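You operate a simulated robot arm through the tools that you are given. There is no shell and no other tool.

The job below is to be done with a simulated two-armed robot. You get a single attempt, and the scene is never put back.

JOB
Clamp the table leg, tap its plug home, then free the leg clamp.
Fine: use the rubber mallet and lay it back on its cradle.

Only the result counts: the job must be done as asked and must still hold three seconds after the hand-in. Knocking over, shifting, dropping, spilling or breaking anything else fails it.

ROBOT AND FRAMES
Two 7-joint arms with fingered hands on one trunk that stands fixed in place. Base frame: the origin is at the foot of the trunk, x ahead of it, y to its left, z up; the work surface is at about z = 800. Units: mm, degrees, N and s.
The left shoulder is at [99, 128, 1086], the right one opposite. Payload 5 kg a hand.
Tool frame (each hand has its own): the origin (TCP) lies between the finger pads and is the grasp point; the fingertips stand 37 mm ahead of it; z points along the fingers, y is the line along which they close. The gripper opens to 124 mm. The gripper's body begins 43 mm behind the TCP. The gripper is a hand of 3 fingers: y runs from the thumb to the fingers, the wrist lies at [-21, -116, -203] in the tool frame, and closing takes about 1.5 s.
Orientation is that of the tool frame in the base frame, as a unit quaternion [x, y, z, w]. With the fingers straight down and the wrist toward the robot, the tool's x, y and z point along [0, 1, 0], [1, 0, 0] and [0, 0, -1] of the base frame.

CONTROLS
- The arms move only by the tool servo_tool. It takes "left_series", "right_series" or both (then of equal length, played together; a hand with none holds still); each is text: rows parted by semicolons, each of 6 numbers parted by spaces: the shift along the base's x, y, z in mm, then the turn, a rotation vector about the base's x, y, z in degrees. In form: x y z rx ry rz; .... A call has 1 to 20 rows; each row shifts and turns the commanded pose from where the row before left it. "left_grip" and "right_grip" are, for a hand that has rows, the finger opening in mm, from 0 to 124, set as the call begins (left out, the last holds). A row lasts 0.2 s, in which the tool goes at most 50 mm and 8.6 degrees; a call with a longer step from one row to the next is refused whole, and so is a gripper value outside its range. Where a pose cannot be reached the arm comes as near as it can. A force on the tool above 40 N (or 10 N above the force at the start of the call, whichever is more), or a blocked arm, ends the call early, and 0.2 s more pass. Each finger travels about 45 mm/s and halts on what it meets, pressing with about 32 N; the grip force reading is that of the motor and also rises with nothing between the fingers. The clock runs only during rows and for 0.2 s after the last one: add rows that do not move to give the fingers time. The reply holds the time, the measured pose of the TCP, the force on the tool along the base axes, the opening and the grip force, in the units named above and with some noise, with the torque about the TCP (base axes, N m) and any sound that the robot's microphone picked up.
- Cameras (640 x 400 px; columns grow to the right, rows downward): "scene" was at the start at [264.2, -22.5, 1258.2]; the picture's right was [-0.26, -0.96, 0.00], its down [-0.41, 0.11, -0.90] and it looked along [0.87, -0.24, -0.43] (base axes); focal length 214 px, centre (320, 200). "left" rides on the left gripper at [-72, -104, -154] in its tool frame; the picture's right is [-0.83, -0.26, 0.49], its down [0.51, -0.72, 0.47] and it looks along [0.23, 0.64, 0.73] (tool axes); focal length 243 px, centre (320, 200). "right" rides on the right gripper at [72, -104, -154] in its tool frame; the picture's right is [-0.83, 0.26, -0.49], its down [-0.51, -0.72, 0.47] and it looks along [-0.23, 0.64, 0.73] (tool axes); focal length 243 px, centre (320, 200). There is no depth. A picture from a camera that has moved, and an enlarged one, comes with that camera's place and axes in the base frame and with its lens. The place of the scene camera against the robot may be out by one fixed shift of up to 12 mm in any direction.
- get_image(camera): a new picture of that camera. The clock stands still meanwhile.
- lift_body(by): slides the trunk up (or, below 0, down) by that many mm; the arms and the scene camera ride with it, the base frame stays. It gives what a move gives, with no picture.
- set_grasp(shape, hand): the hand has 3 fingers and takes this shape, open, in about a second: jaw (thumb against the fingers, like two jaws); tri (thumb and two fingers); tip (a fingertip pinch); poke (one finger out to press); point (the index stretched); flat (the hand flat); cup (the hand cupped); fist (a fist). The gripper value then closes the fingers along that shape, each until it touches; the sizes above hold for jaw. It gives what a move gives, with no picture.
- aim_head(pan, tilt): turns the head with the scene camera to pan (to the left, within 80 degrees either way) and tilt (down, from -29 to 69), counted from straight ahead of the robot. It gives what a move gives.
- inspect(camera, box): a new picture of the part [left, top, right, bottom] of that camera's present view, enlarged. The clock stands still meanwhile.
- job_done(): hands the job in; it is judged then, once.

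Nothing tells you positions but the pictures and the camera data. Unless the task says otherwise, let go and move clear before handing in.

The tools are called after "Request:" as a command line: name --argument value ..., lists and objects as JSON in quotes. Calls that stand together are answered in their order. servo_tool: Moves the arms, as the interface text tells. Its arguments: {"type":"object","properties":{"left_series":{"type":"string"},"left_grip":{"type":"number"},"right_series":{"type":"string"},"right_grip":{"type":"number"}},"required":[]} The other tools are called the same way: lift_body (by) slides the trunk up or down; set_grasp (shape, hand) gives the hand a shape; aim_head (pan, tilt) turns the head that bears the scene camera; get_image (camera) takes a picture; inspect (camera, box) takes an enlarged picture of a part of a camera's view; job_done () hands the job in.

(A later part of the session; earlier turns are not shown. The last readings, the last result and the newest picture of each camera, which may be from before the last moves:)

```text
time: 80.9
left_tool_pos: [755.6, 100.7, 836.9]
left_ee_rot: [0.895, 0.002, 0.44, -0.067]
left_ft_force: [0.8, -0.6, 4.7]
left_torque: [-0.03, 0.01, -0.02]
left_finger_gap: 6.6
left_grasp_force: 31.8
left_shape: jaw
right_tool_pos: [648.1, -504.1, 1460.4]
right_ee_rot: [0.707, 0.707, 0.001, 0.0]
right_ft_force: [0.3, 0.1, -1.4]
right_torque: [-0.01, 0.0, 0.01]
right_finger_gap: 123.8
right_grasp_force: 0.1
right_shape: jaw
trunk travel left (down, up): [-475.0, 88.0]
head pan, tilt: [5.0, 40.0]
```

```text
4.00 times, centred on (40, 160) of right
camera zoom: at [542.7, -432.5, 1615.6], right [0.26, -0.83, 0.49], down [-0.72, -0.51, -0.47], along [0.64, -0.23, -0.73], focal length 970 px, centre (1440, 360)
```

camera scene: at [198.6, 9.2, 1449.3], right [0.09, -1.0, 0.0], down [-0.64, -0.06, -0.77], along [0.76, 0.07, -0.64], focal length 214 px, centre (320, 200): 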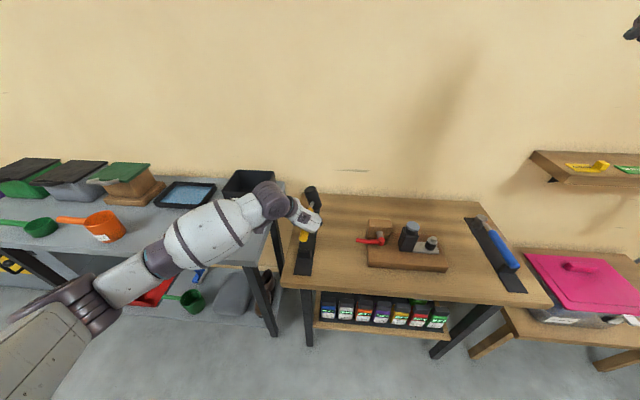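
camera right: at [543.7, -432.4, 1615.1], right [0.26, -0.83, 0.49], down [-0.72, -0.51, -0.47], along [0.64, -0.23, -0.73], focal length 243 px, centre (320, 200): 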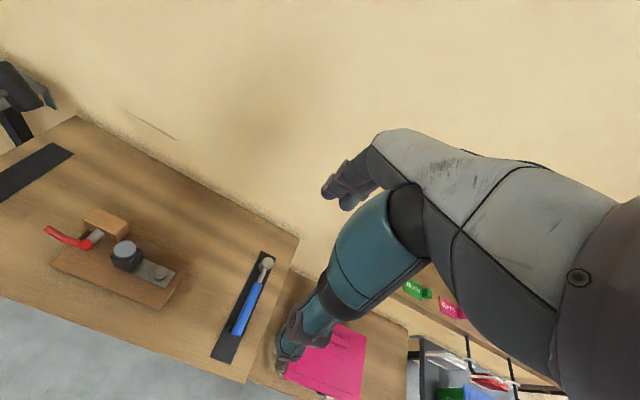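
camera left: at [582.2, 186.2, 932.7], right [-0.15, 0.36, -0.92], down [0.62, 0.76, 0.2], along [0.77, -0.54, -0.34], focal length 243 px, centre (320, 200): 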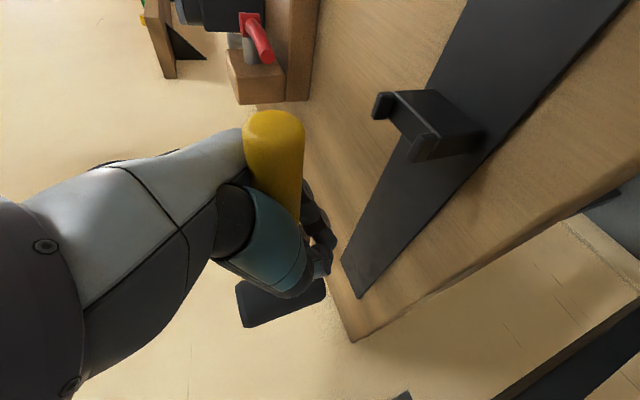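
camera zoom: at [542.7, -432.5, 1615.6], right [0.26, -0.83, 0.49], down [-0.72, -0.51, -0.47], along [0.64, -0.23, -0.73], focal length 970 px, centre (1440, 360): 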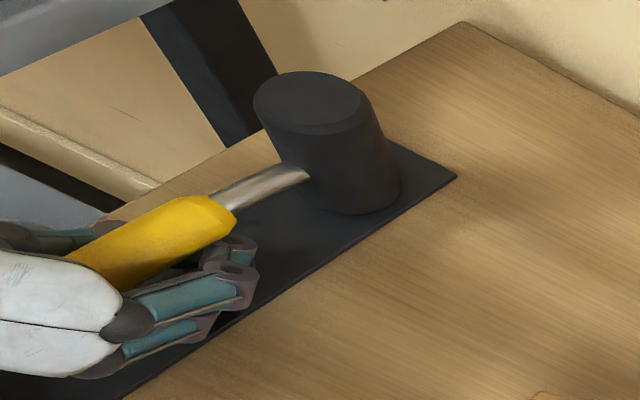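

Fingertips are just touching the mat, with the handle centred over the U about 10 mm up and the head about 11 mm up. I'll trim the pitch to level, then open and let it settle the last centimetre into the cradle.

Request:
servo_tool --left_series "0 0 0 0 -1.2 0; 0 0 0 0 -1.2 0; 0 0 0 0 0 0"

Request:
inspect --camera "scene" --box '[290, 180, 330, 265]'

Request:
inspect --camera "scene" --box '[295, 235, 320, 265]'

```text
time: 81.7
left_tool_pos: [757.1, 100.1, 835.5]
left_ee_rot: [0.886, 0.004, 0.459, -0.068]
left_ft_force: [-1.6, 0.3, 4.9]
left_torque: [-0.01, 0.08, -0.02]
left_finger_gap: 6.6
left_grasp_force: 31.6
left_shape: jaw
right_tool_pos: [647.8, -504.8, 1460.7]
right_ee_rot: [0.707, 0.707, 0.0, 0.0]
right_ft_force: [0.2, -0.1, -0.7]
right_torque: [0.0, 0.03, 0.01]
right_finger_gap: 123.7
right_grasp_force: 0.0
right_shape: jaw
trunk travel left (down, up): [-475.0, 88.0]
head pan, tilt: [5.0, 40.0]
```

```text
4.71 times, centred on (310, 222) of scene
camera zoom: at [197.5, 8.9, 1449.4], right [0.09, -1.0, 0.0], down [-0.64, -0.06, -0.77], along [0.76, 0.07, -0.64], focal length 1009 px, centre (367, 94)
```

zoom: 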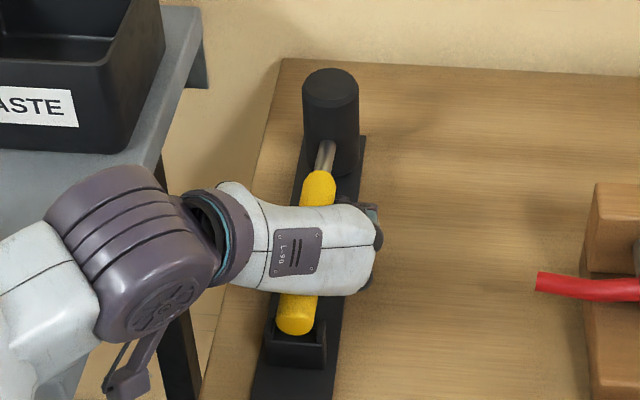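

```text
13.33 times, centred on (308, 250) of scene
camera zoom: at [197.5, 8.9, 1449.4], right [0.09, -1.0, 0.0], down [-0.64, -0.06, -0.77], along [0.76, 0.07, -0.64], focal length 2860 px, centre (487, -467)
```

zoom: 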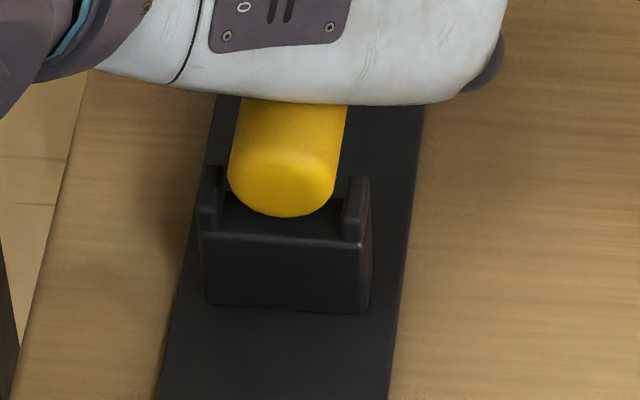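

The handle is centred over the U. Opening now.

Request:
servo_tool --left_series "0 0 0 0 0 0; 0 0 0 0 0 0; 0 0 0 0 0 0; 0 0 0 0 0 0; 0 0 0 0 0 0; 0 0 0 0 0 0" --left_grip 60

Request:
inspect --camera "scene" --box '[290, 180, 330, 265]'

Request:
inspect --camera "scene" --box '[295, 235, 320, 265]'

Request:
inspect --camera "right" --box '[0, 110, 80, 210]'

```text
time: 83.1
left_tool_pos: [755.7, 101.0, 837.2]
left_ee_rot: [0.886, 0.004, 0.459, -0.067]
left_ft_force: [3.9, 5.0, 15.6]
left_torque: [-0.17, -0.51, 0.26]
left_finger_gap: 56.6
left_grasp_force: 0.0
left_shape: jaw
right_tool_pos: [646.9, -504.6, 1461.0]
right_ee_rot: [0.707, 0.707, 0.001, 0.0]
right_ft_force: [0.1, 0.0, 0.4]
right_torque: [0.01, 0.0, 0.0]
right_finger_gap: 124.1
right_grasp_force: 0.1
right_shape: jaw
trunk travel left (down, up): [-475.0, 88.0]
head pan, tilt: [5.0, 40.0]
```

```text
4.71 times, centred on (310, 222) of scene
camera zoom: at [196.6, 9.7, 1449.7], right [0.09, -1.0, 0.0], down [-0.64, -0.06, -0.77], along [0.76, 0.07, -0.64], focal length 1009 px, centre (367, 94)
```

zoom: 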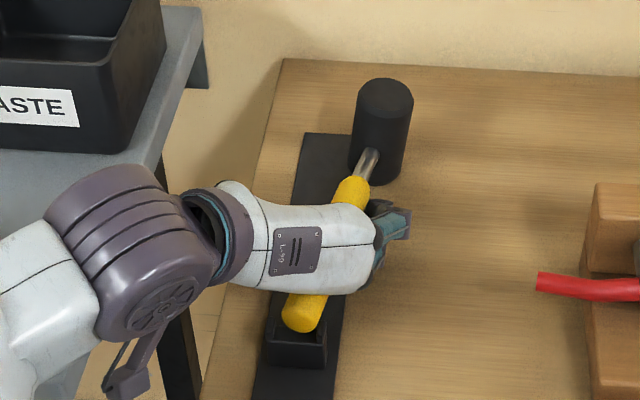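

```text
13.33 times, centred on (308, 250) of scene
camera zoom: at [196.6, 9.7, 1449.7], right [0.09, -1.0, 0.0], down [-0.64, -0.06, -0.77], along [0.76, 0.07, -0.64], focal length 2860 px, centre (487, -467)
```

zoom: 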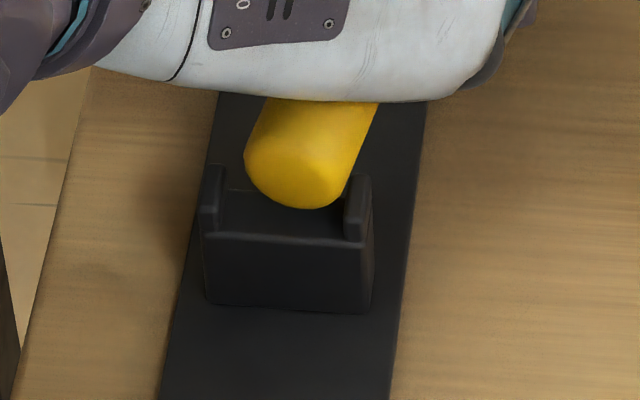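

```text
4.00 times, centred on (40, 160) of right
camera zoom: at [541.5, -431.8, 1616.2], right [0.26, -0.83, 0.49], down [-0.72, -0.51, -0.47], along [0.64, -0.23, -0.73], focal length 970 px, centre (1440, 360)
```

zoom: 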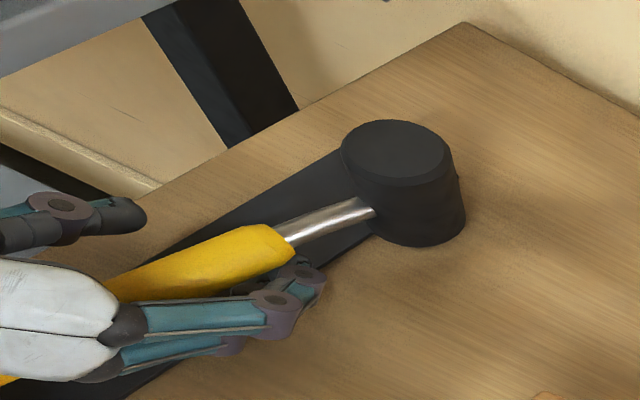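

The opening fingers dragged the mallet sideways. It's still upright, with the head just off the mat's right edge and the handle on my fingers. I'll look closely before extracting them.

Request:
inspect --camera "left" --box '[200, 90, 480, 360]'

Request:
inspect --camera "right" --box '[0, 140, 60, 210]'

Request:
inspect --camera "scene" --box '[295, 185, 330, 235]'

```text
1.48 times, centred on (340, 225) of left
camera zoom: at [582.4, 190.7, 877.6], right [-0.1, 0.37, -0.93], down [0.63, 0.74, 0.23], along [0.77, -0.56, -0.3], focal length 359 px, centre (290, 163)
```

zoom: 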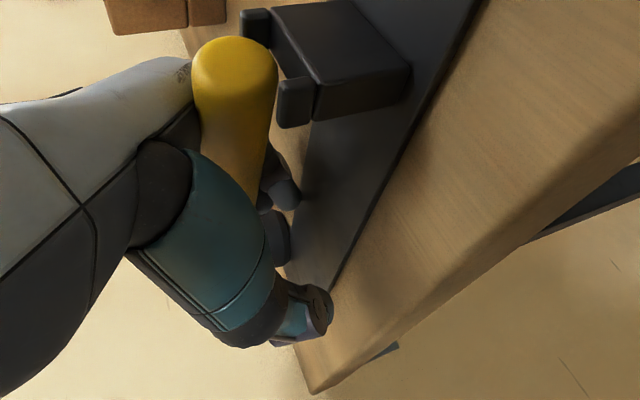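

```text
5.71 times, centred on (30, 175) of right
camera zoom: at [541.5, -431.8, 1616.2], right [0.26, -0.83, 0.49], down [-0.72, -0.51, -0.47], along [0.64, -0.23, -0.73], focal length 1386 px, centre (1977, 343)
```

zoom: 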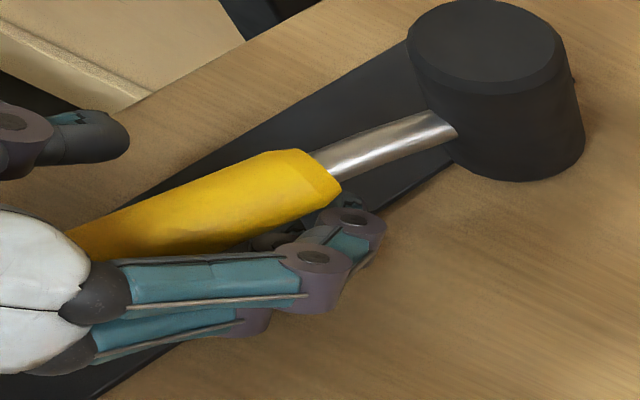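

```text
8.00 times, centred on (312, 210) of scene
camera zoom: at [196.6, 9.7, 1449.7], right [0.09, -1.0, 0.0], down [-0.64, -0.06, -0.77], along [0.76, 0.07, -0.64], focal length 1716 px, centre (380, 120)
```

zoom: 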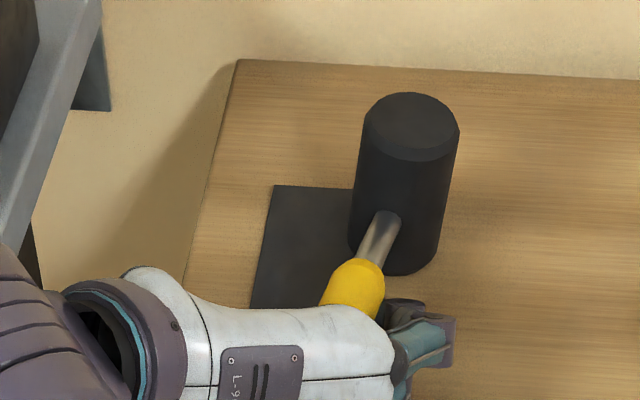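

The finger ends are curled under the handle; the head is standing upright and the handle end leans on the U's right prong. I'll open wider while rising slowly so the fingers come out sideways.

Request:
servo_tool --left_series "0 0 2 0 0 0; 0 0 1 0 0 0; 0 0 1 0 0 0; 0 0 1 0 0 0; 0 0 1 0 0 0; 0 0 0 0 0 0" --left_grip 100

Request:
inspect --camera "right" --box '[0, 130, 80, 220]'

Request:
inspect --camera "scene" --box '[285, 185, 335, 265]'

Request:
inspect --camera "left" --box '[200, 90, 480, 360]'

```text
time: 84.5
left_tool_pos: [756.7, 100.2, 842.4]
left_ee_rot: [0.886, 0.004, 0.458, -0.068]
left_ft_force: [0.0, -0.1, -0.2]
left_torque: [-0.04, -0.02, 0.0]
left_finger_gap: 99.7
left_grasp_force: 0.1
left_shape: jaw
right_tool_pos: [647.2, -505.2, 1460.8]
right_ee_rot: [0.708, 0.707, 0.0, 0.0]
right_ft_force: [-0.5, 0.8, 0.0]
right_torque: [0.0, -0.03, 0.0]
right_finger_gap: 123.7
right_grasp_force: 0.0
right_shape: jaw
trunk travel left (down, up): [-475.0, 88.0]
head pan, tilt: [5.0, 40.0]
```

```text
4.44 times, centred on (40, 175) of right
camera zoom: at [543.2, -432.3, 1615.3], right [0.26, -0.83, 0.49], down [-0.72, -0.51, -0.47], along [0.64, -0.23, -0.73], focal length 1078 px, centre (1564, 311)
```

zoom: 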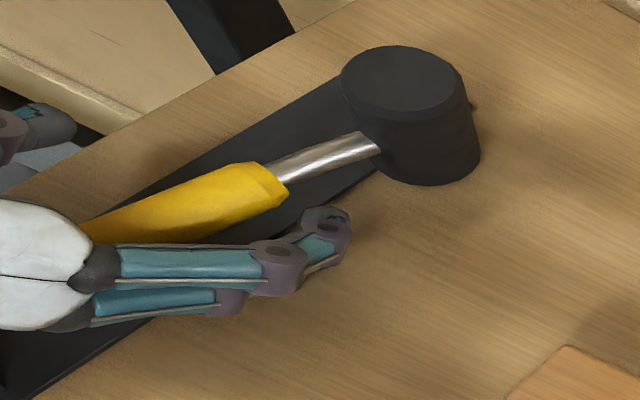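

```text
5.00 times, centred on (310, 225) of scene
camera zoom: at [198.0, 9.2, 1449.3], right [0.09, -1.0, 0.0], down [-0.64, -0.06, -0.77], along [0.76, 0.07, -0.64], focal length 1072 px, centre (370, 75)
```

zoom: 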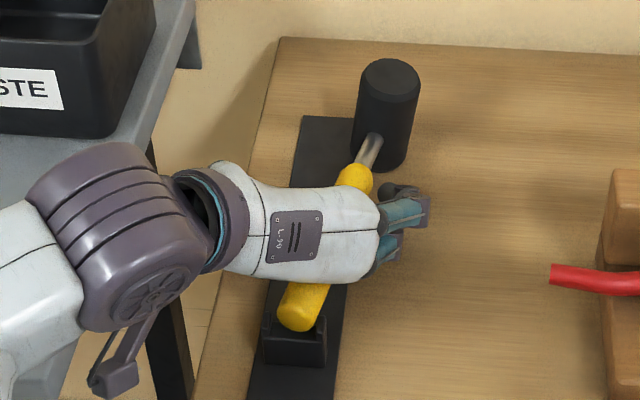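

```text
1.48 times, centred on (340, 225) of left
camera zoom: at [582.9, 189.9, 882.6], right [-0.1, 0.37, -0.93], down [0.63, 0.74, 0.23], along [0.77, -0.56, -0.3], focal length 359 px, centre (290, 163)
```

zoom: 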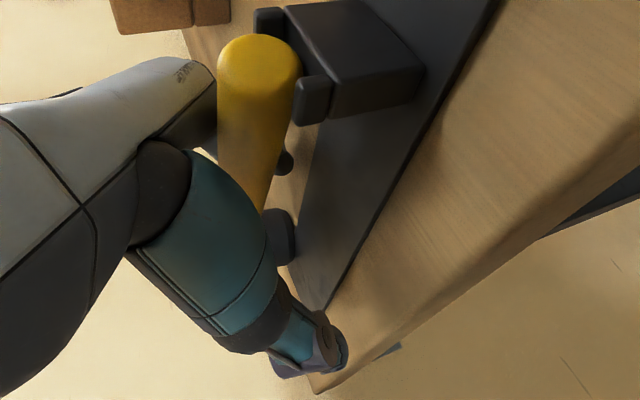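

The fingers are clear, forces are zero, and the mallet stands stably with its handle end in the U, just yawed off the mat. I'll back straight up and re-orient for a proper vertical regrasp.

Request:
servo_tool --left_series "0 -3 4 0 0 0; 0 -3 6 0 0 0; 0 -3 10 0 0 0; 0 -3 15 0 0 0; 0 0 25 0 0 0; 0 0 30 0 0 0; 0 0 35 0 0 0; 0 0 35 0 0 0; 0 0 20 0 0 0; 0 0 0 0 0 0"

Request:
inspect --camera "scene" --box '[285, 185, 335, 265]'

Request:
inspect --camera "right" --box '[0, 110, 110, 240]'

```text
time: 86.7
left_tool_pos: [755.0, 87.6, 1021.9]
left_ee_rot: [0.886, 0.003, 0.459, -0.068]
left_ft_force: [-0.1, -0.2, -0.5]
left_torque: [0.01, 0.02, 0.02]
left_finger_gap: 99.6
left_grasp_force: 0.0
left_shape: jaw
right_tool_pos: [648.8, -504.8, 1460.6]
right_ee_rot: [0.707, 0.707, -0.001, 0.0]
right_ft_force: [0.4, -0.7, 0.4]
right_torque: [0.03, 0.01, 0.03]
right_finger_gap: 123.7
right_grasp_force: 0.1
right_shape: jaw
trunk travel left (down, up): [-475.0, 88.0]
head pan, tilt: [5.0, 40.0]
```

```text
5.00 times, centred on (310, 225) of scene
camera zoom: at [198.3, 9.3, 1449.3], right [0.09, -1.0, 0.0], down [-0.64, -0.06, -0.77], along [0.76, 0.07, -0.64], focal length 1072 px, centre (370, 75)
```

zoom: 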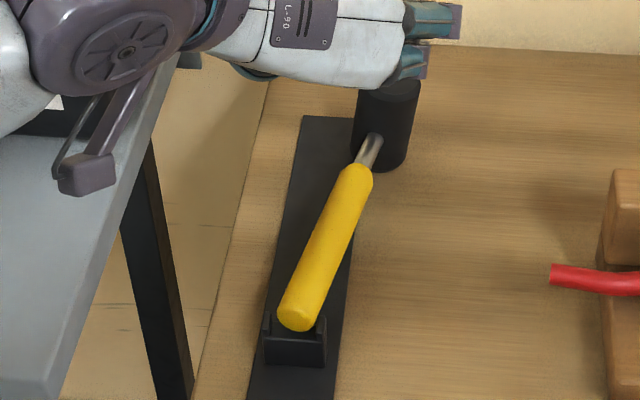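

```text
3.08 times, centred on (55, 175) of right
camera zoom: at [543.5, -432.2, 1615.2], right [0.26, -0.83, 0.49], down [-0.72, -0.51, -0.47], along [0.64, -0.23, -0.73], focal length 746 px, centre (1135, 277)
```

zoom: 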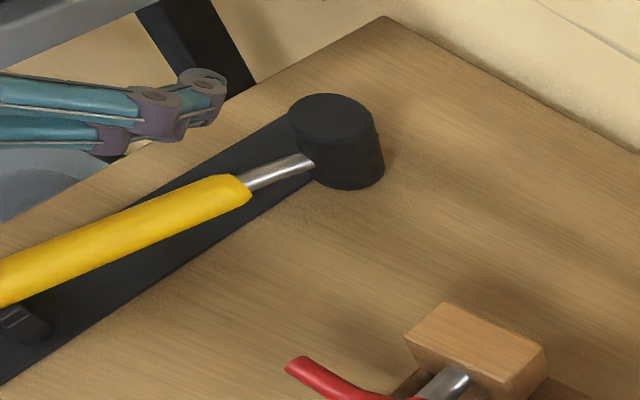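

The mallet stands in place with its yaw about -11.4°. I'll turn the hand back to vertical, match that yaw and hover over the upper grip.

Request:
servo_tool --left_series "0 0 0 -0.34 6.91 -1.35; 2 -1 0 -0.34 6.91 -1.35; 2 -2 0 -0.34 6.91 -1.35; 2 -2 0 -0.34 6.91 -1.35; 3 -2 0 -0.34 6.91 -1.35; 3 -2 0 -0.34 6.91 -1.35; 3 -2 0 -0.34 6.91 -1.35; 2.5 -1.8 -10 -0.34 6.91 -1.35; 0 0 -20 0 0 0; 0 0 -25 0 0 0; 0 0 -25 0 0 0; 0 0 -15 0 0 0; 0 0 0 0 0 0" --left_grip 70

Request:
inspect --camera "scene" --box '[285, 175, 335, 265]'

Request:
inspect --camera "left" --box '[200, 180, 500, 390]'

Request:
inspect --camera "right" --box '[0, 110, 110, 240]'

```text
time: 89.5
left_tool_pos: [774.8, 76.2, 924.8]
left_ee_rot: [0.995, -0.098, 0.0, 0.001]
left_ft_force: [0.3, -0.3, -0.3]
left_torque: [0.0, -0.01, 0.06]
left_finger_gap: 70.6
left_grasp_force: 0.0
left_shape: jaw
right_tool_pos: [646.9, -505.0, 1461.0]
right_ee_rot: [0.707, 0.707, 0.0, 0.0]
right_ft_force: [-0.2, 0.4, 0.1]
right_torque: [0.0, 0.0, 0.0]
right_finger_gap: 123.7
right_grasp_force: 0.0
right_shape: jaw
trunk travel left (down, up): [-475.0, 88.0]
head pan, tilt: [5.0, 40.0]
```

```text
4.44 times, centred on (310, 220) of scene
camera zoom: at [197.9, 9.1, 1449.4], right [0.09, -1.0, 0.0], down [-0.64, -0.06, -0.77], along [0.76, 0.07, -0.64], focal length 953 px, centre (364, 111)
```

zoom: 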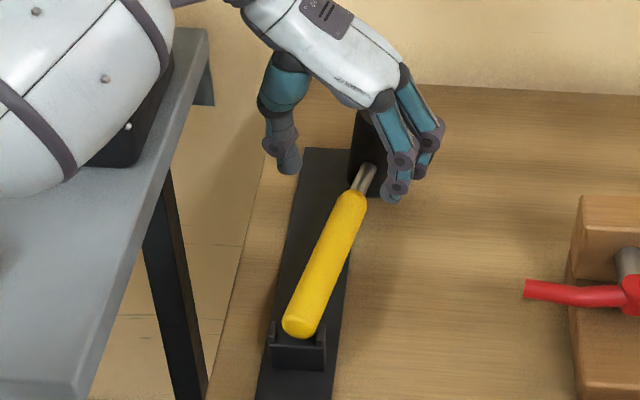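

```text
1.90 times, centred on (350, 285) of left
camera zoom: at [724.4, 194.1, 1079.3], right [-0.76, 0.42, -0.49], down [0.64, 0.61, -0.47], along [0.1, -0.67, -0.73], focal length 462 px, centre (263, 38)
```

zoom: 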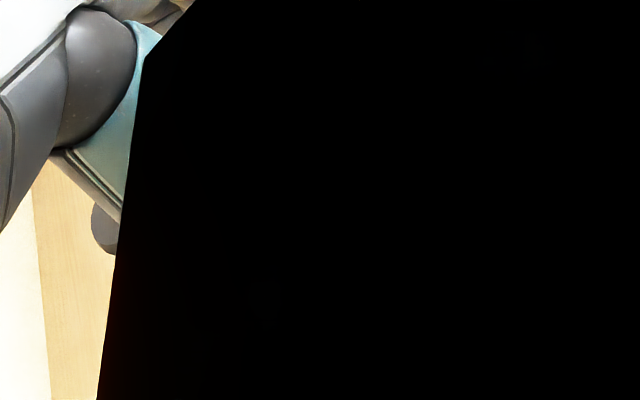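

```text
3.08 times, centred on (55, 175) of right
camera zoom: at [543.1, -432.4, 1615.4], right [0.26, -0.83, 0.49], down [-0.72, -0.51, -0.47], along [0.64, -0.23, -0.73], focal length 746 px, centre (1135, 277)
```

zoom: 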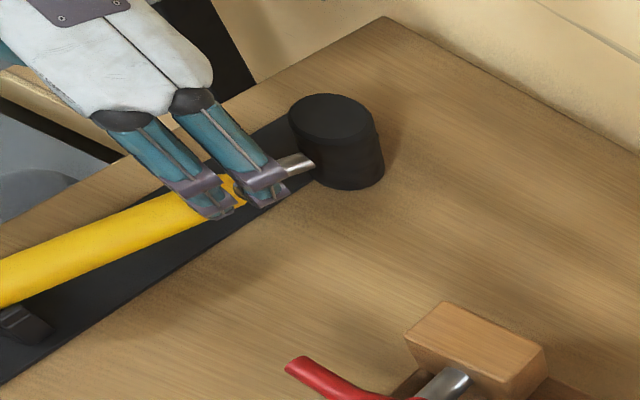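

The left camera is blocked by the forearm, but the scene and right views show the hand straddling the grip. I'll descend to grasp height.

Request:
servo_tool --left_series "-1 -1.5 -15 0 0 0; 0 0 -20 0 0 0; 0 0 -15 0 0 0; 0 0 -12 0 0 0; 0 0 -8 0 0 0; 0 0 -5 0 0 0; 0 0 0 0 0 0"

Request:
inspect --camera "scene" --box '[285, 175, 335, 265]'

Request:
inspect --camera "right" --box '[0, 110, 110, 240]'

```text
time: 91.1
left_tool_pos: [772.8, 73.2, 851.1]
left_ee_rot: [0.995, -0.097, 0.0, 0.001]
left_ft_force: [-0.2, 0.0, -1.0]
left_torque: [0.0, 0.03, 0.03]
left_finger_gap: 70.5
left_grasp_force: 0.0
left_shape: jaw
right_tool_pos: [647.1, -504.1, 1462.1]
right_ee_rot: [0.707, 0.707, -0.001, 0.0]
right_ft_force: [0.3, 0.1, -1.0]
right_torque: [-0.01, -0.04, 0.03]
right_finger_gap: 123.8
right_grasp_force: 0.2
right_shape: jaw
trunk travel left (down, up): [-475.0, 88.0]
head pan, tilt: [5.0, 40.0]
```

```text
4.44 times, centred on (310, 220) of scene
camera zoom: at [198.0, 9.2, 1449.4], right [0.09, -1.0, 0.0], down [-0.64, -0.06, -0.77], along [0.76, 0.07, -0.64], focal length 953 px, centre (364, 111)
```

zoom: 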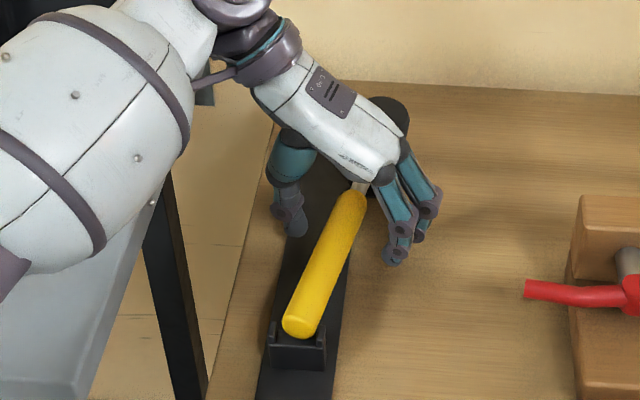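

```text
3.08 times, centred on (55, 175) of right
camera zoom: at [543.2, -432.3, 1615.3], right [0.26, -0.83, 0.49], down [-0.72, -0.51, -0.47], along [0.64, -0.23, -0.73], focal length 746 px, centre (1135, 277)
```

zoom: 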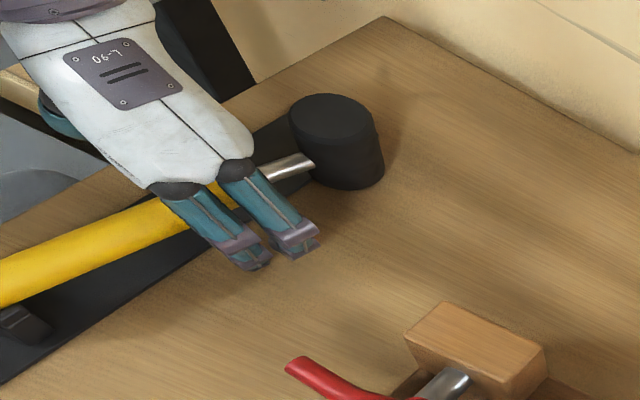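

The hand straddles the handle. Closing the grip.

Request:
servo_tool --left_series "0 0 0 0 0 0; 0 0 0 0 0 0; 0 0 0 0 0 0; 0 0 0 0 0 0; 0 0 0 0 0 0; 0 0 0 0 0 0; 0 0 0 0 0 0; 0 0 0 0 0 0" --left_grip 0

Request:
inspect --camera "scene" --box '[285, 175, 335, 265]'

Request:
inspect --camera "right" --box '[0, 110, 110, 240]'

```text
time: 92.9
left_tool_pos: [772.8, 74.0, 850.9]
left_ee_rot: [0.995, -0.098, -0.001, 0.001]
left_ft_force: [-0.4, -0.2, 0.1]
left_torque: [0.0, 0.03, 0.04]
left_finger_gap: 8.3
left_grasp_force: 32.0
left_shape: jaw
right_tool_pos: [647.5, -504.9, 1459.7]
right_ee_rot: [0.708, 0.707, -0.001, 0.0]
right_ft_force: [-0.7, 0.3, -0.5]
right_torque: [0.01, 0.01, 0.0]
right_finger_gap: 123.5
right_grasp_force: 0.0
right_shape: jaw
trunk travel left (down, up): [-475.0, 88.0]
head pan, tilt: [5.0, 40.0]
```

```text
4.44 times, centred on (310, 220) of scene
camera zoom: at [198.4, 9.3, 1449.3], right [0.09, -1.0, 0.0], down [-0.64, -0.06, -0.77], along [0.76, 0.07, -0.64], focal length 953 px, centre (364, 111)
```

zoom: 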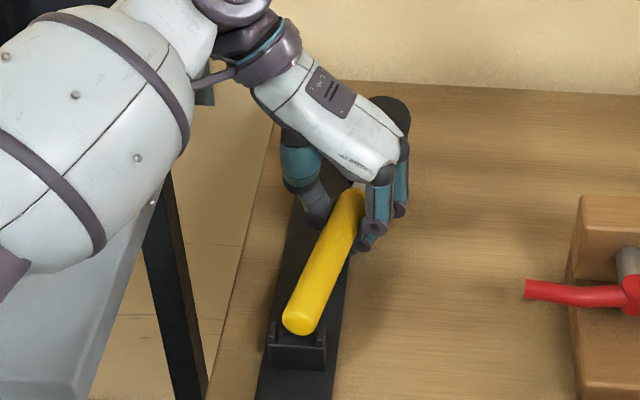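

```text
3.08 times, centred on (55, 175) of right
camera zoom: at [543.7, -432.3, 1615.2], right [0.26, -0.83, 0.49], down [-0.72, -0.51, -0.47], along [0.64, -0.23, -0.73], focal length 746 px, centre (1135, 277)
```

zoom: 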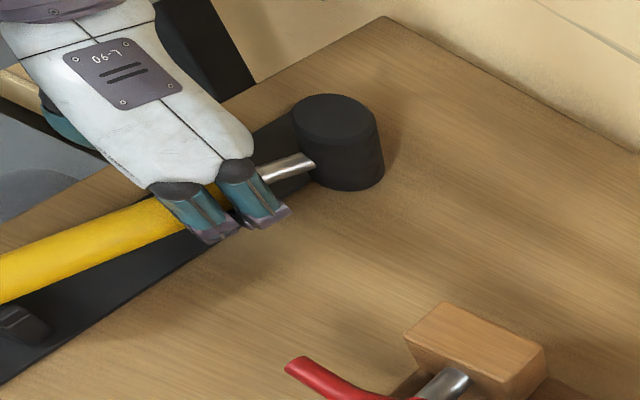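

It's a solid grip, the same as the first time. I'll lift gently, un-yaw by 11.2° and shift back over the cradle line.

Request:
servo_tool --left_series "0 0 4 0 0 0; 0 0 6 0 0 0; 0 0 8 0 0 0; 0 0 7 0 0 0; -0.4 3 0 0 0 1.2; -0.6 5 0 0 0 2; -0.6 5 0 0 0 2.2; -0.6 5 0 0 0 2.2; -0.6 4 0 0 0 1.8; -0.6 4.2 0 0 0 1.8; 0 0 0 0 0 0; 0 0 0 0 0 0"

Request:
inspect --camera "scene" --box '[285, 175, 335, 265]'

Request:
inspect --camera "scene" --box '[295, 235, 320, 265]'

Request:
inspect --camera "right" --box '[0, 110, 110, 240]'

Request:
get_image --camera "left"

```text
time: 95.5
left_tool_pos: [769.8, 100.3, 875.6]
left_ee_rot: [1.0, 0.0, -0.001, 0.0]
left_ft_force: [-0.3, 0.2, -2.6]
left_torque: [0.04, 0.17, 0.05]
left_finger_gap: 8.7
left_grasp_force: 31.8
left_shape: jaw
right_tool_pos: [648.8, -504.4, 1461.1]
right_ee_rot: [0.707, 0.707, -0.001, 0.001]
right_ft_force: [-0.8, 1.0, 0.1]
right_torque: [0.03, 0.0, -0.02]
right_finger_gap: 123.9
right_grasp_force: 0.0
right_shape: jaw
trunk travel left (down, up): [-475.0, 88.0]
head pan, tilt: [5.0, 40.0]
```

```text
4.44 times, centred on (310, 220) of scene
camera zoom: at [198.6, 9.2, 1449.3], right [0.09, -1.0, 0.0], down [-0.64, -0.06, -0.77], along [0.76, 0.07, -0.64], focal length 953 px, centre (364, 111)
```

zoom: 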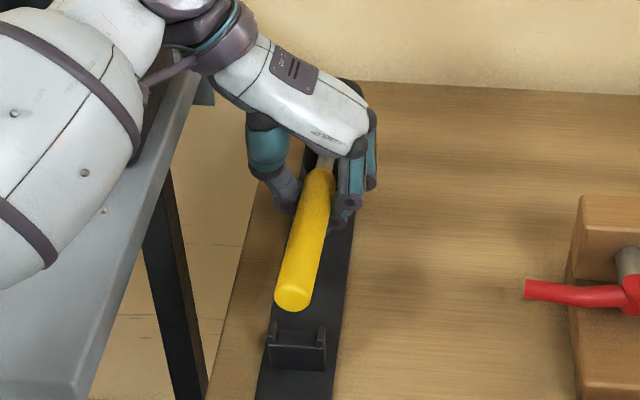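

```text
13.33 times, centred on (308, 250) of scene
camera zoom: at [198.6, 9.2, 1449.3], right [0.09, -1.0, 0.0], down [-0.64, -0.06, -0.77], along [0.76, 0.07, -0.64], focal length 2860 px, centre (487, -467)
```

zoom: 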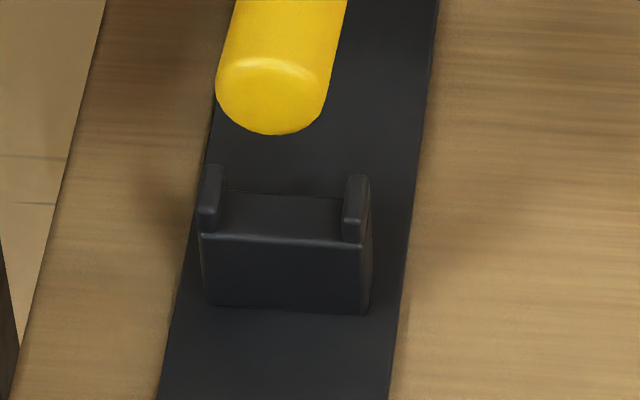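

```text
3.08 times, centred on (55, 175) of right
camera zoom: at [543.8, -432.3, 1615.1], right [0.26, -0.83, 0.49], down [-0.72, -0.51, -0.47], along [0.64, -0.23, -0.73], focal length 746 px, centre (1135, 277)
```

zoom: 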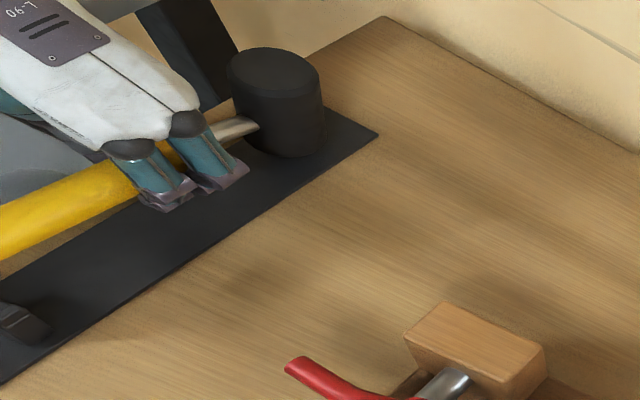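

```text
taken
camera left: at [697.7, 205.6, 1029.2], right [-0.83, 0.26, -0.49], down [0.51, 0.72, -0.47], along [0.23, -0.64, -0.73], focal length 243 px, centre (320, 200)
```

left: 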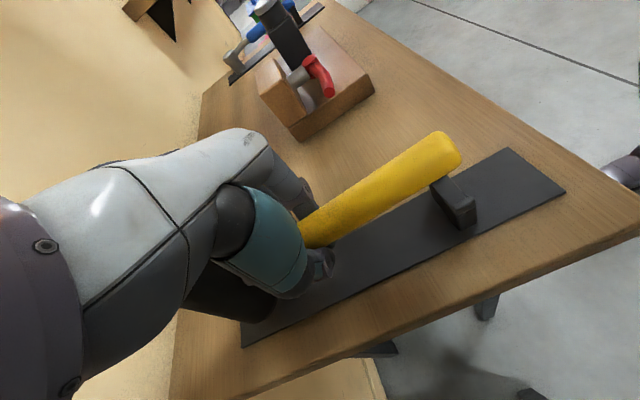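

The mallet is slightly head-down, about 8°, and the handle about 2 mm left. I'll trim with a small hand tilt and shift, then re-check.

Request:
servo_tool --left_series "0 -0.5 0 0 -1.5 0; 0 -0.5 0 0 -2 0; 0 -0.5 0 0 -2 0; 0 -0.5 0 0 -1.5 0; 0 0 0 0 0 0; 0 0 0 0 0 0"

Request:
inspect --camera "scene" --box '[290, 225, 325, 265]'

Request:
inspect --camera "right" --box '[0, 100, 80, 200]'

Request:
inspect --camera "left" --box '[230, 110, 580, 370]'

```text
time: 96.9
left_tool_pos: [769.9, 97.1, 876.0]
left_ee_rot: [0.998, 0.0, 0.061, 0.0]
left_ft_force: [0.4, -0.3, -2.2]
left_torque: [0.0, 0.12, 0.02]
left_finger_gap: 8.8
left_grasp_force: 32.0
left_shape: jaw
right_tool_pos: [647.5, -504.0, 1460.3]
right_ee_rot: [0.707, 0.707, 0.0, 0.0]
right_ft_force: [-0.2, -0.4, 0.3]
right_torque: [-0.01, -0.01, -0.02]
right_finger_gap: 123.8
right_grasp_force: 0.0
right_shape: jaw
trunk travel left (down, up): [-475.0, 88.0]
head pan, tilt: [5.0, 40.0]
```

```text
10.00 times, centred on (308, 245) of scene
camera zoom: at [198.5, 9.2, 1449.3], right [0.09, -1.0, 0.0], down [-0.64, -0.06, -0.77], along [0.76, 0.07, -0.64], focal length 2145 px, centre (445, -250)
```

zoom: 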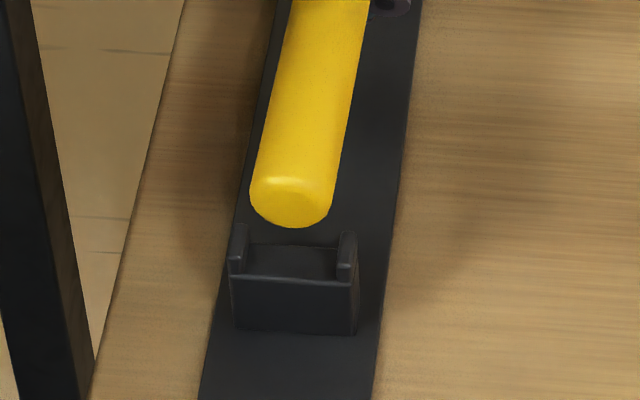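

```text
4.00 times, centred on (40, 150) of right
camera zoom: at [543.8, -432.3, 1615.1], right [0.26, -0.83, 0.49], down [-0.72, -0.51, -0.47], along [0.64, -0.23, -0.73], focal length 970 px, centre (1440, 400)
```

zoom: 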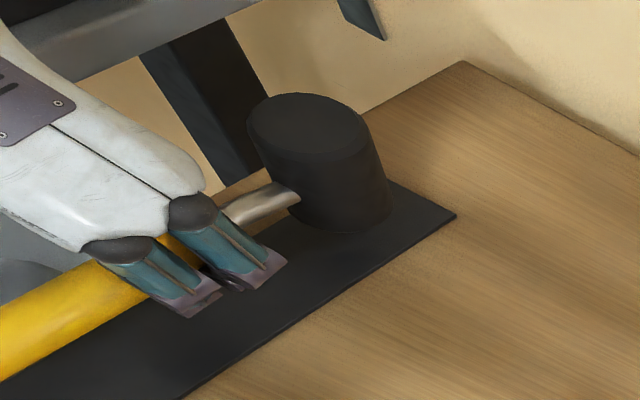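

```text
1.54 times, centred on (405, 240) of left
camera zoom: at [679.2, 203.5, 1019.5], right [-0.76, 0.26, -0.59], down [0.56, 0.72, -0.41], along [0.32, -0.64, -0.7], focal length 373 px, centre (189, 138)
```

zoom: 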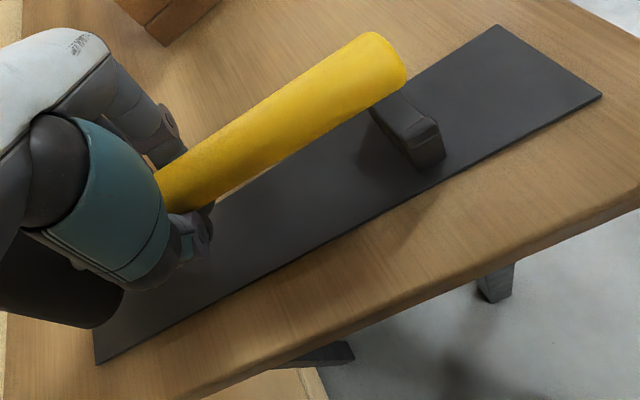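

The handle end is now centred on the U (y≈100) and nearly level. I'll apply a small yaw and shift trim and lower gently.

Request:
servo_tool --left_series "-0.5 -0.5 0 0 0 -0.7; -0.5 -0.5 0 0 0 -0.6; 0 0 -5 0 0 0; 0 0 -5 0 0 0; 0 0 -4 0 0 0; 0 0 0 0 0 0"

Request:
inspect --camera "scene" --box '[290, 225, 325, 265]'

Request:
inspect --camera "right" --box '[0, 100, 80, 200]'

```text
time: 98.3
left_tool_pos: [768.1, 95.8, 861.4]
left_ee_rot: [0.998, -0.011, 0.061, 0.002]
left_ft_force: [-0.1, -0.1, -3.6]
left_torque: [0.0, 0.16, 0.0]
left_finger_gap: 8.5
left_grasp_force: 31.9
left_shape: jaw
right_tool_pos: [648.1, -505.7, 1461.3]
right_ee_rot: [0.707, 0.707, 0.0, 0.001]
right_ft_force: [0.1, -0.1, -0.6]
right_torque: [-0.02, 0.02, 0.0]
right_finger_gap: 123.8
right_grasp_force: 0.1
right_shape: jaw
trunk travel left (down, up): [-475.0, 88.0]
head pan, tilt: [5.0, 40.0]
```

```text
10.00 times, centred on (308, 245) of scene
camera zoom: at [198.5, 9.2, 1449.3], right [0.09, -1.0, 0.0], down [-0.64, -0.06, -0.77], along [0.76, 0.07, -0.64], focal length 2145 px, centre (445, -250)
```

zoom: 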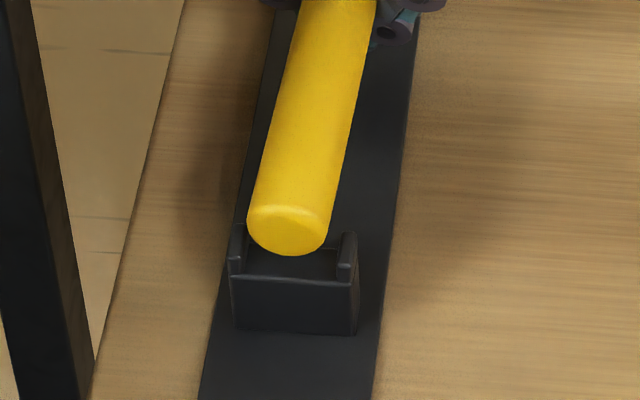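

```text
4.00 times, centred on (40, 150) of right
camera zoom: at [543.7, -432.3, 1615.1], right [0.26, -0.83, 0.49], down [-0.72, -0.51, -0.47], along [0.64, -0.23, -0.73], focal length 970 px, centre (1440, 400)
```

zoom: 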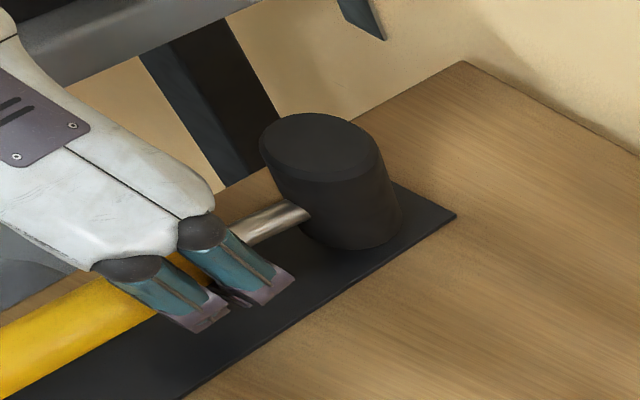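

The handle is about 2 mm left of centre, so I'll shift -1.7 mm in y and finish lowering.

Request:
servo_tool --left_series "0 -1.8 0 0 0 0; 0 0 -3 0 0 0; 0 0 -3 0 0 0; 0 0 -2 0 0 0; 0 0 -1 0 0 0; 0 0 0 0 0 0"

Request:
inspect --camera "scene" --box '[290, 225, 325, 265]'

Request:
inspect --camera "right" --box '[0, 100, 80, 200]'

```text
time: 99.7
left_tool_pos: [768.4, 95.3, 852.7]
left_ee_rot: [0.998, -0.012, 0.06, 0.002]
left_ft_force: [0.6, -0.3, -2.9]
left_torque: [0.01, 0.17, -0.01]
left_finger_gap: 8.7
left_grasp_force: 31.3
left_shape: jaw
right_tool_pos: [648.3, -504.3, 1461.6]
right_ee_rot: [0.707, 0.707, 0.0, 0.0]
right_ft_force: [-0.4, -1.2, 0.9]
right_torque: [0.01, 0.0, 0.0]
right_finger_gap: 124.1
right_grasp_force: 0.2
right_shape: jaw
trunk travel left (down, up): [-475.0, 88.0]
head pan, tilt: [5.0, 40.0]
```

```text
10.00 times, centred on (308, 245) of scene
camera zoom: at [198.5, 9.2, 1449.3], right [0.09, -1.0, 0.0], down [-0.64, -0.06, -0.77], along [0.76, 0.07, -0.64], focal length 2145 px, centre (445, -250)
```

zoom: 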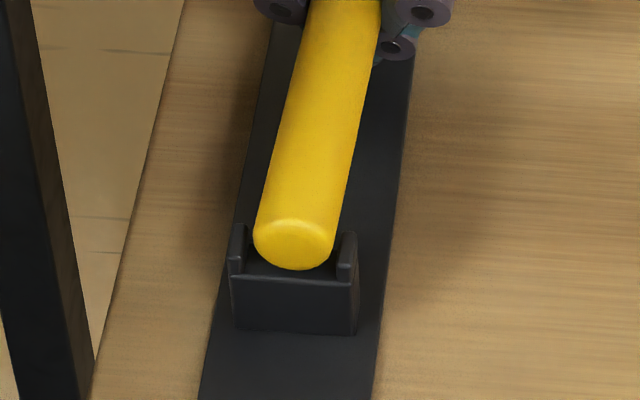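

```text
4.00 times, centred on (40, 150) of right
camera zoom: at [543.7, -432.3, 1615.1], right [0.26, -0.83, 0.49], down [-0.72, -0.51, -0.47], along [0.64, -0.23, -0.73], focal length 970 px, centre (1440, 400)
```

zoom: 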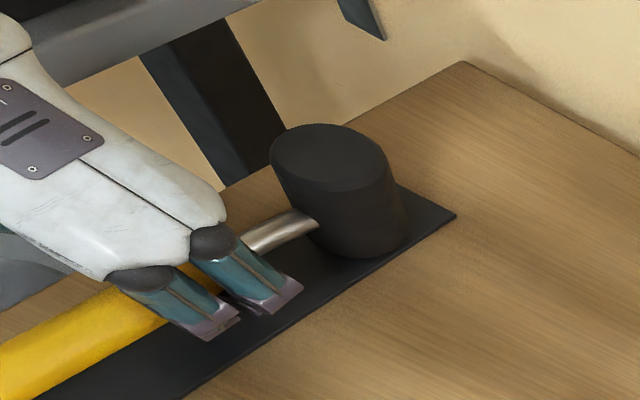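

It's centred between the prongs with no contact yet. Continuing down in 2 mm steps.

Request:
servo_tool --left_series "0 0 -2 0 0 0; 0 0 -2 0 0 0; 0 0 -1.5 0 0 0; 0 0 0 0 0 0"

Request:
inspect --camera "scene" --box '[290, 225, 325, 265]'

Request:
inspect --camera "right" --box '[0, 100, 80, 200]'

```text
time: 100.7
left_tool_pos: [767.5, 95.8, 849.5]
left_ee_rot: [0.998, -0.012, 0.062, 0.002]
left_ft_force: [0.3, 3.7, 4.8]
left_torque: [0.06, 0.05, -0.02]
left_finger_gap: 9.1
left_grasp_force: 31.9
left_shape: jaw
right_tool_pos: [647.6, -504.0, 1462.5]
right_ee_rot: [0.707, 0.708, 0.001, 0.0]
right_ft_force: [-0.4, -0.1, 0.1]
right_torque: [-0.01, 0.0, -0.04]
right_finger_gap: 123.8
right_grasp_force: 0.2
right_shape: jaw
trunk travel left (down, up): [-475.0, 88.0]
head pan, tilt: [5.0, 40.0]
```

```text
10.00 times, centred on (308, 245) of scene
camera zoom: at [197.6, 9.6, 1449.5], right [0.09, -1.0, 0.0], down [-0.64, -0.06, -0.77], along [0.76, 0.07, -0.64], focal length 2145 px, centre (445, -250)
```

zoom: 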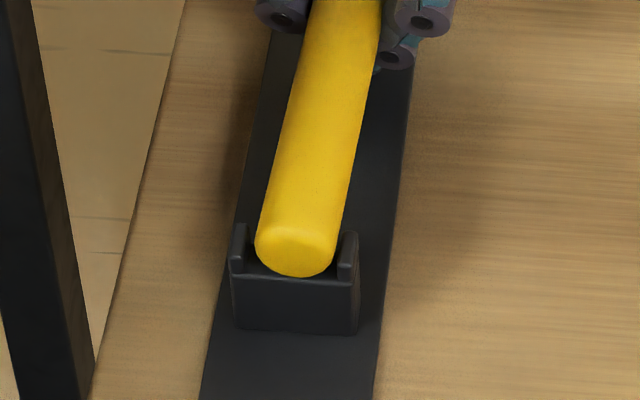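

```text
4.00 times, centred on (40, 150) of right
camera zoom: at [542.6, -431.9, 1615.8], right [0.26, -0.83, 0.49], down [-0.72, -0.51, -0.47], along [0.64, -0.23, -0.73], focal length 970 px, centre (1440, 400)
```

zoom: 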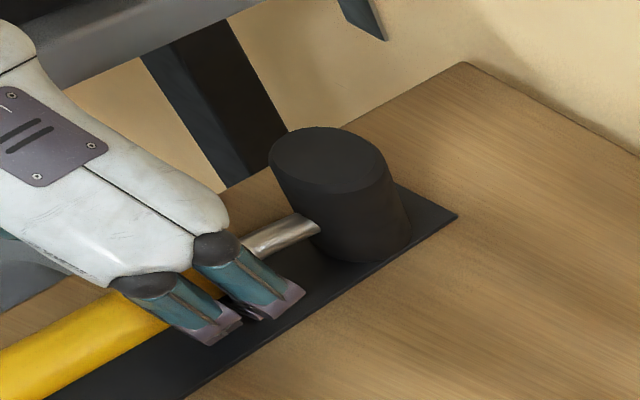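

Contact is beginning, and the handle is down between the prongs. I'll go 2–3 mm more.

Request:
servo_tool --left_series "0 0 -1.5 0 0 0; 0 0 -1.5 0 0 0; 0 0 0 0 0 0"

Request:
inspect --camera "scene" --box '[290, 225, 325, 265]'

Request:
inspect --camera "right" --box '[0, 100, 80, 200]'

Request:
inspect --camera "left" --box '[180, 90, 580, 390]'

```text
time: 101.5
left_tool_pos: [768.5, 96.1, 844.1]
left_ee_rot: [0.998, -0.011, 0.06, 0.002]
left_ft_force: [-0.4, 2.0, -0.5]
left_torque: [0.0, 0.03, 0.01]
left_finger_gap: 7.9
left_grasp_force: 31.8
left_shape: jaw
right_tool_pos: [647.3, -504.5, 1461.8]
right_ee_rot: [0.707, 0.707, 0.0, 0.0]
right_ft_force: [0.0, 0.2, 0.0]
right_torque: [-0.01, -0.02, -0.02]
right_finger_gap: 123.6
right_grasp_force: 0.0
right_shape: jaw
trunk travel left (down, up): [-475.0, 88.0]
head pan, tilt: [5.0, 40.0]
```

```text
10.00 times, centred on (308, 245) of scene
camera zoom: at [198.0, 9.4, 1449.3], right [0.09, -1.0, 0.0], down [-0.64, -0.06, -0.77], along [0.76, 0.07, -0.64], focal length 2145 px, centre (445, -250)
```

zoom: 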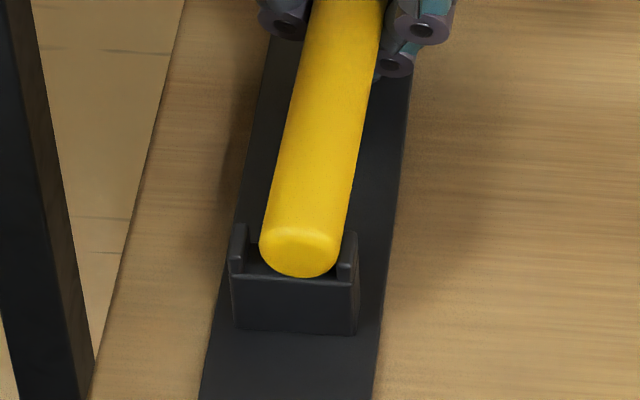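

```text
4.00 times, centred on (40, 150) of right
camera zoom: at [543.2, -432.1, 1615.2], right [0.26, -0.83, 0.49], down [-0.72, -0.51, -0.47], along [0.64, -0.23, -0.73], focal length 970 px, centre (1440, 400)
```

zoom: 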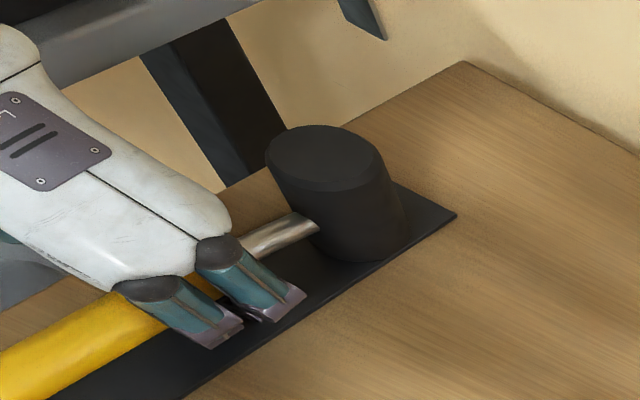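

```text
1.33 times, centred on (380, 240) of left
camera zoom: at [680.0, 203.2, 988.0], right [-0.76, 0.28, -0.59], down [0.58, 0.71, -0.41], along [0.3, -0.65, -0.7], focal length 324 px, centre (240, 147)
```

zoom: 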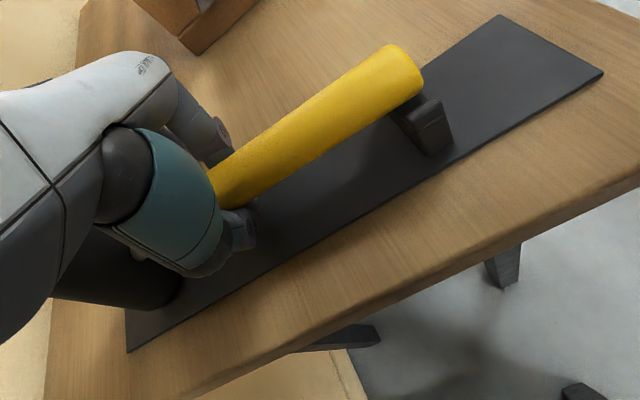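

The weight is now on the cradle, with the head upright on the mat and the handle between the prongs. I'll nudge +2.5 mm in y to centre it.

Request:
servo_tool --left_series "0 1.5 0 0 0 0; 0 1.5 0 0 0 0; 0 0 0 0 0 0"

Request:
inspect --camera "scene" --box '[290, 225, 325, 265]'

Request:
inspect --camera "right" --box '[0, 100, 80, 200]'

```text
time: 102.3
left_tool_pos: [769.8, 99.0, 844.8]
left_ee_rot: [0.998, -0.012, 0.062, 0.002]
left_ft_force: [-0.5, -0.3, -2.3]
left_torque: [-0.03, 0.02, -0.01]
left_finger_gap: 7.8
left_grasp_force: 32.2
left_shape: jaw
right_tool_pos: [647.9, -503.4, 1460.9]
right_ee_rot: [0.707, 0.707, 0.0, 0.0]
right_ft_force: [-0.1, -1.0, -0.1]
right_torque: [-0.02, 0.01, 0.03]
right_finger_gap: 123.7
right_grasp_force: 0.0
right_shape: jaw
trunk travel left (down, up): [-475.0, 88.0]
head pan, tilt: [5.0, 40.0]
```

```text
10.00 times, centred on (308, 245) of scene
camera zoom: at [198.4, 9.2, 1449.3], right [0.09, -1.0, 0.0], down [-0.64, -0.06, -0.77], along [0.76, 0.07, -0.64], focal length 2145 px, centre (445, -250)
```

zoom: 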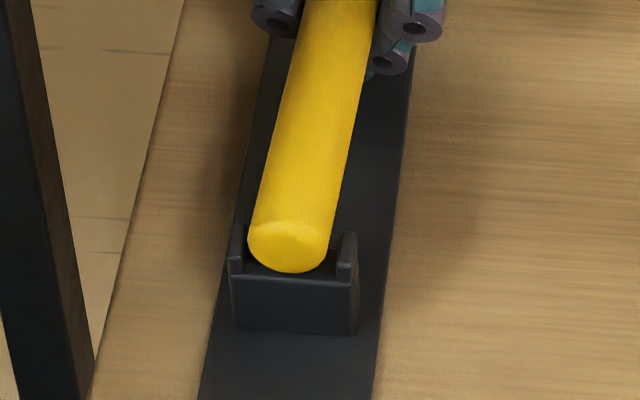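

```text
4.00 times, centred on (40, 150) of right
camera zoom: at [543.6, -432.4, 1615.1], right [0.26, -0.83, 0.49], down [-0.72, -0.51, -0.47], along [0.64, -0.23, -0.73], focal length 970 px, centre (1440, 400)
```

zoom: 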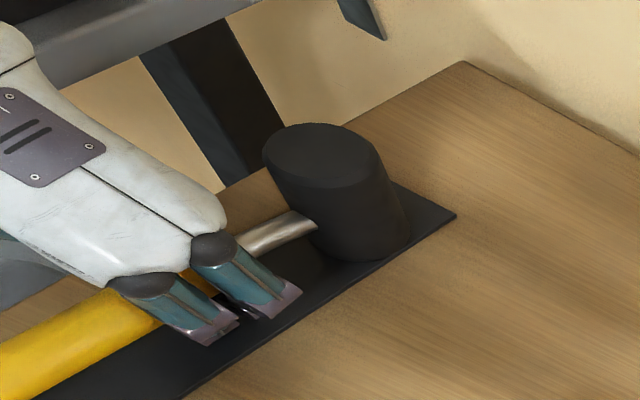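

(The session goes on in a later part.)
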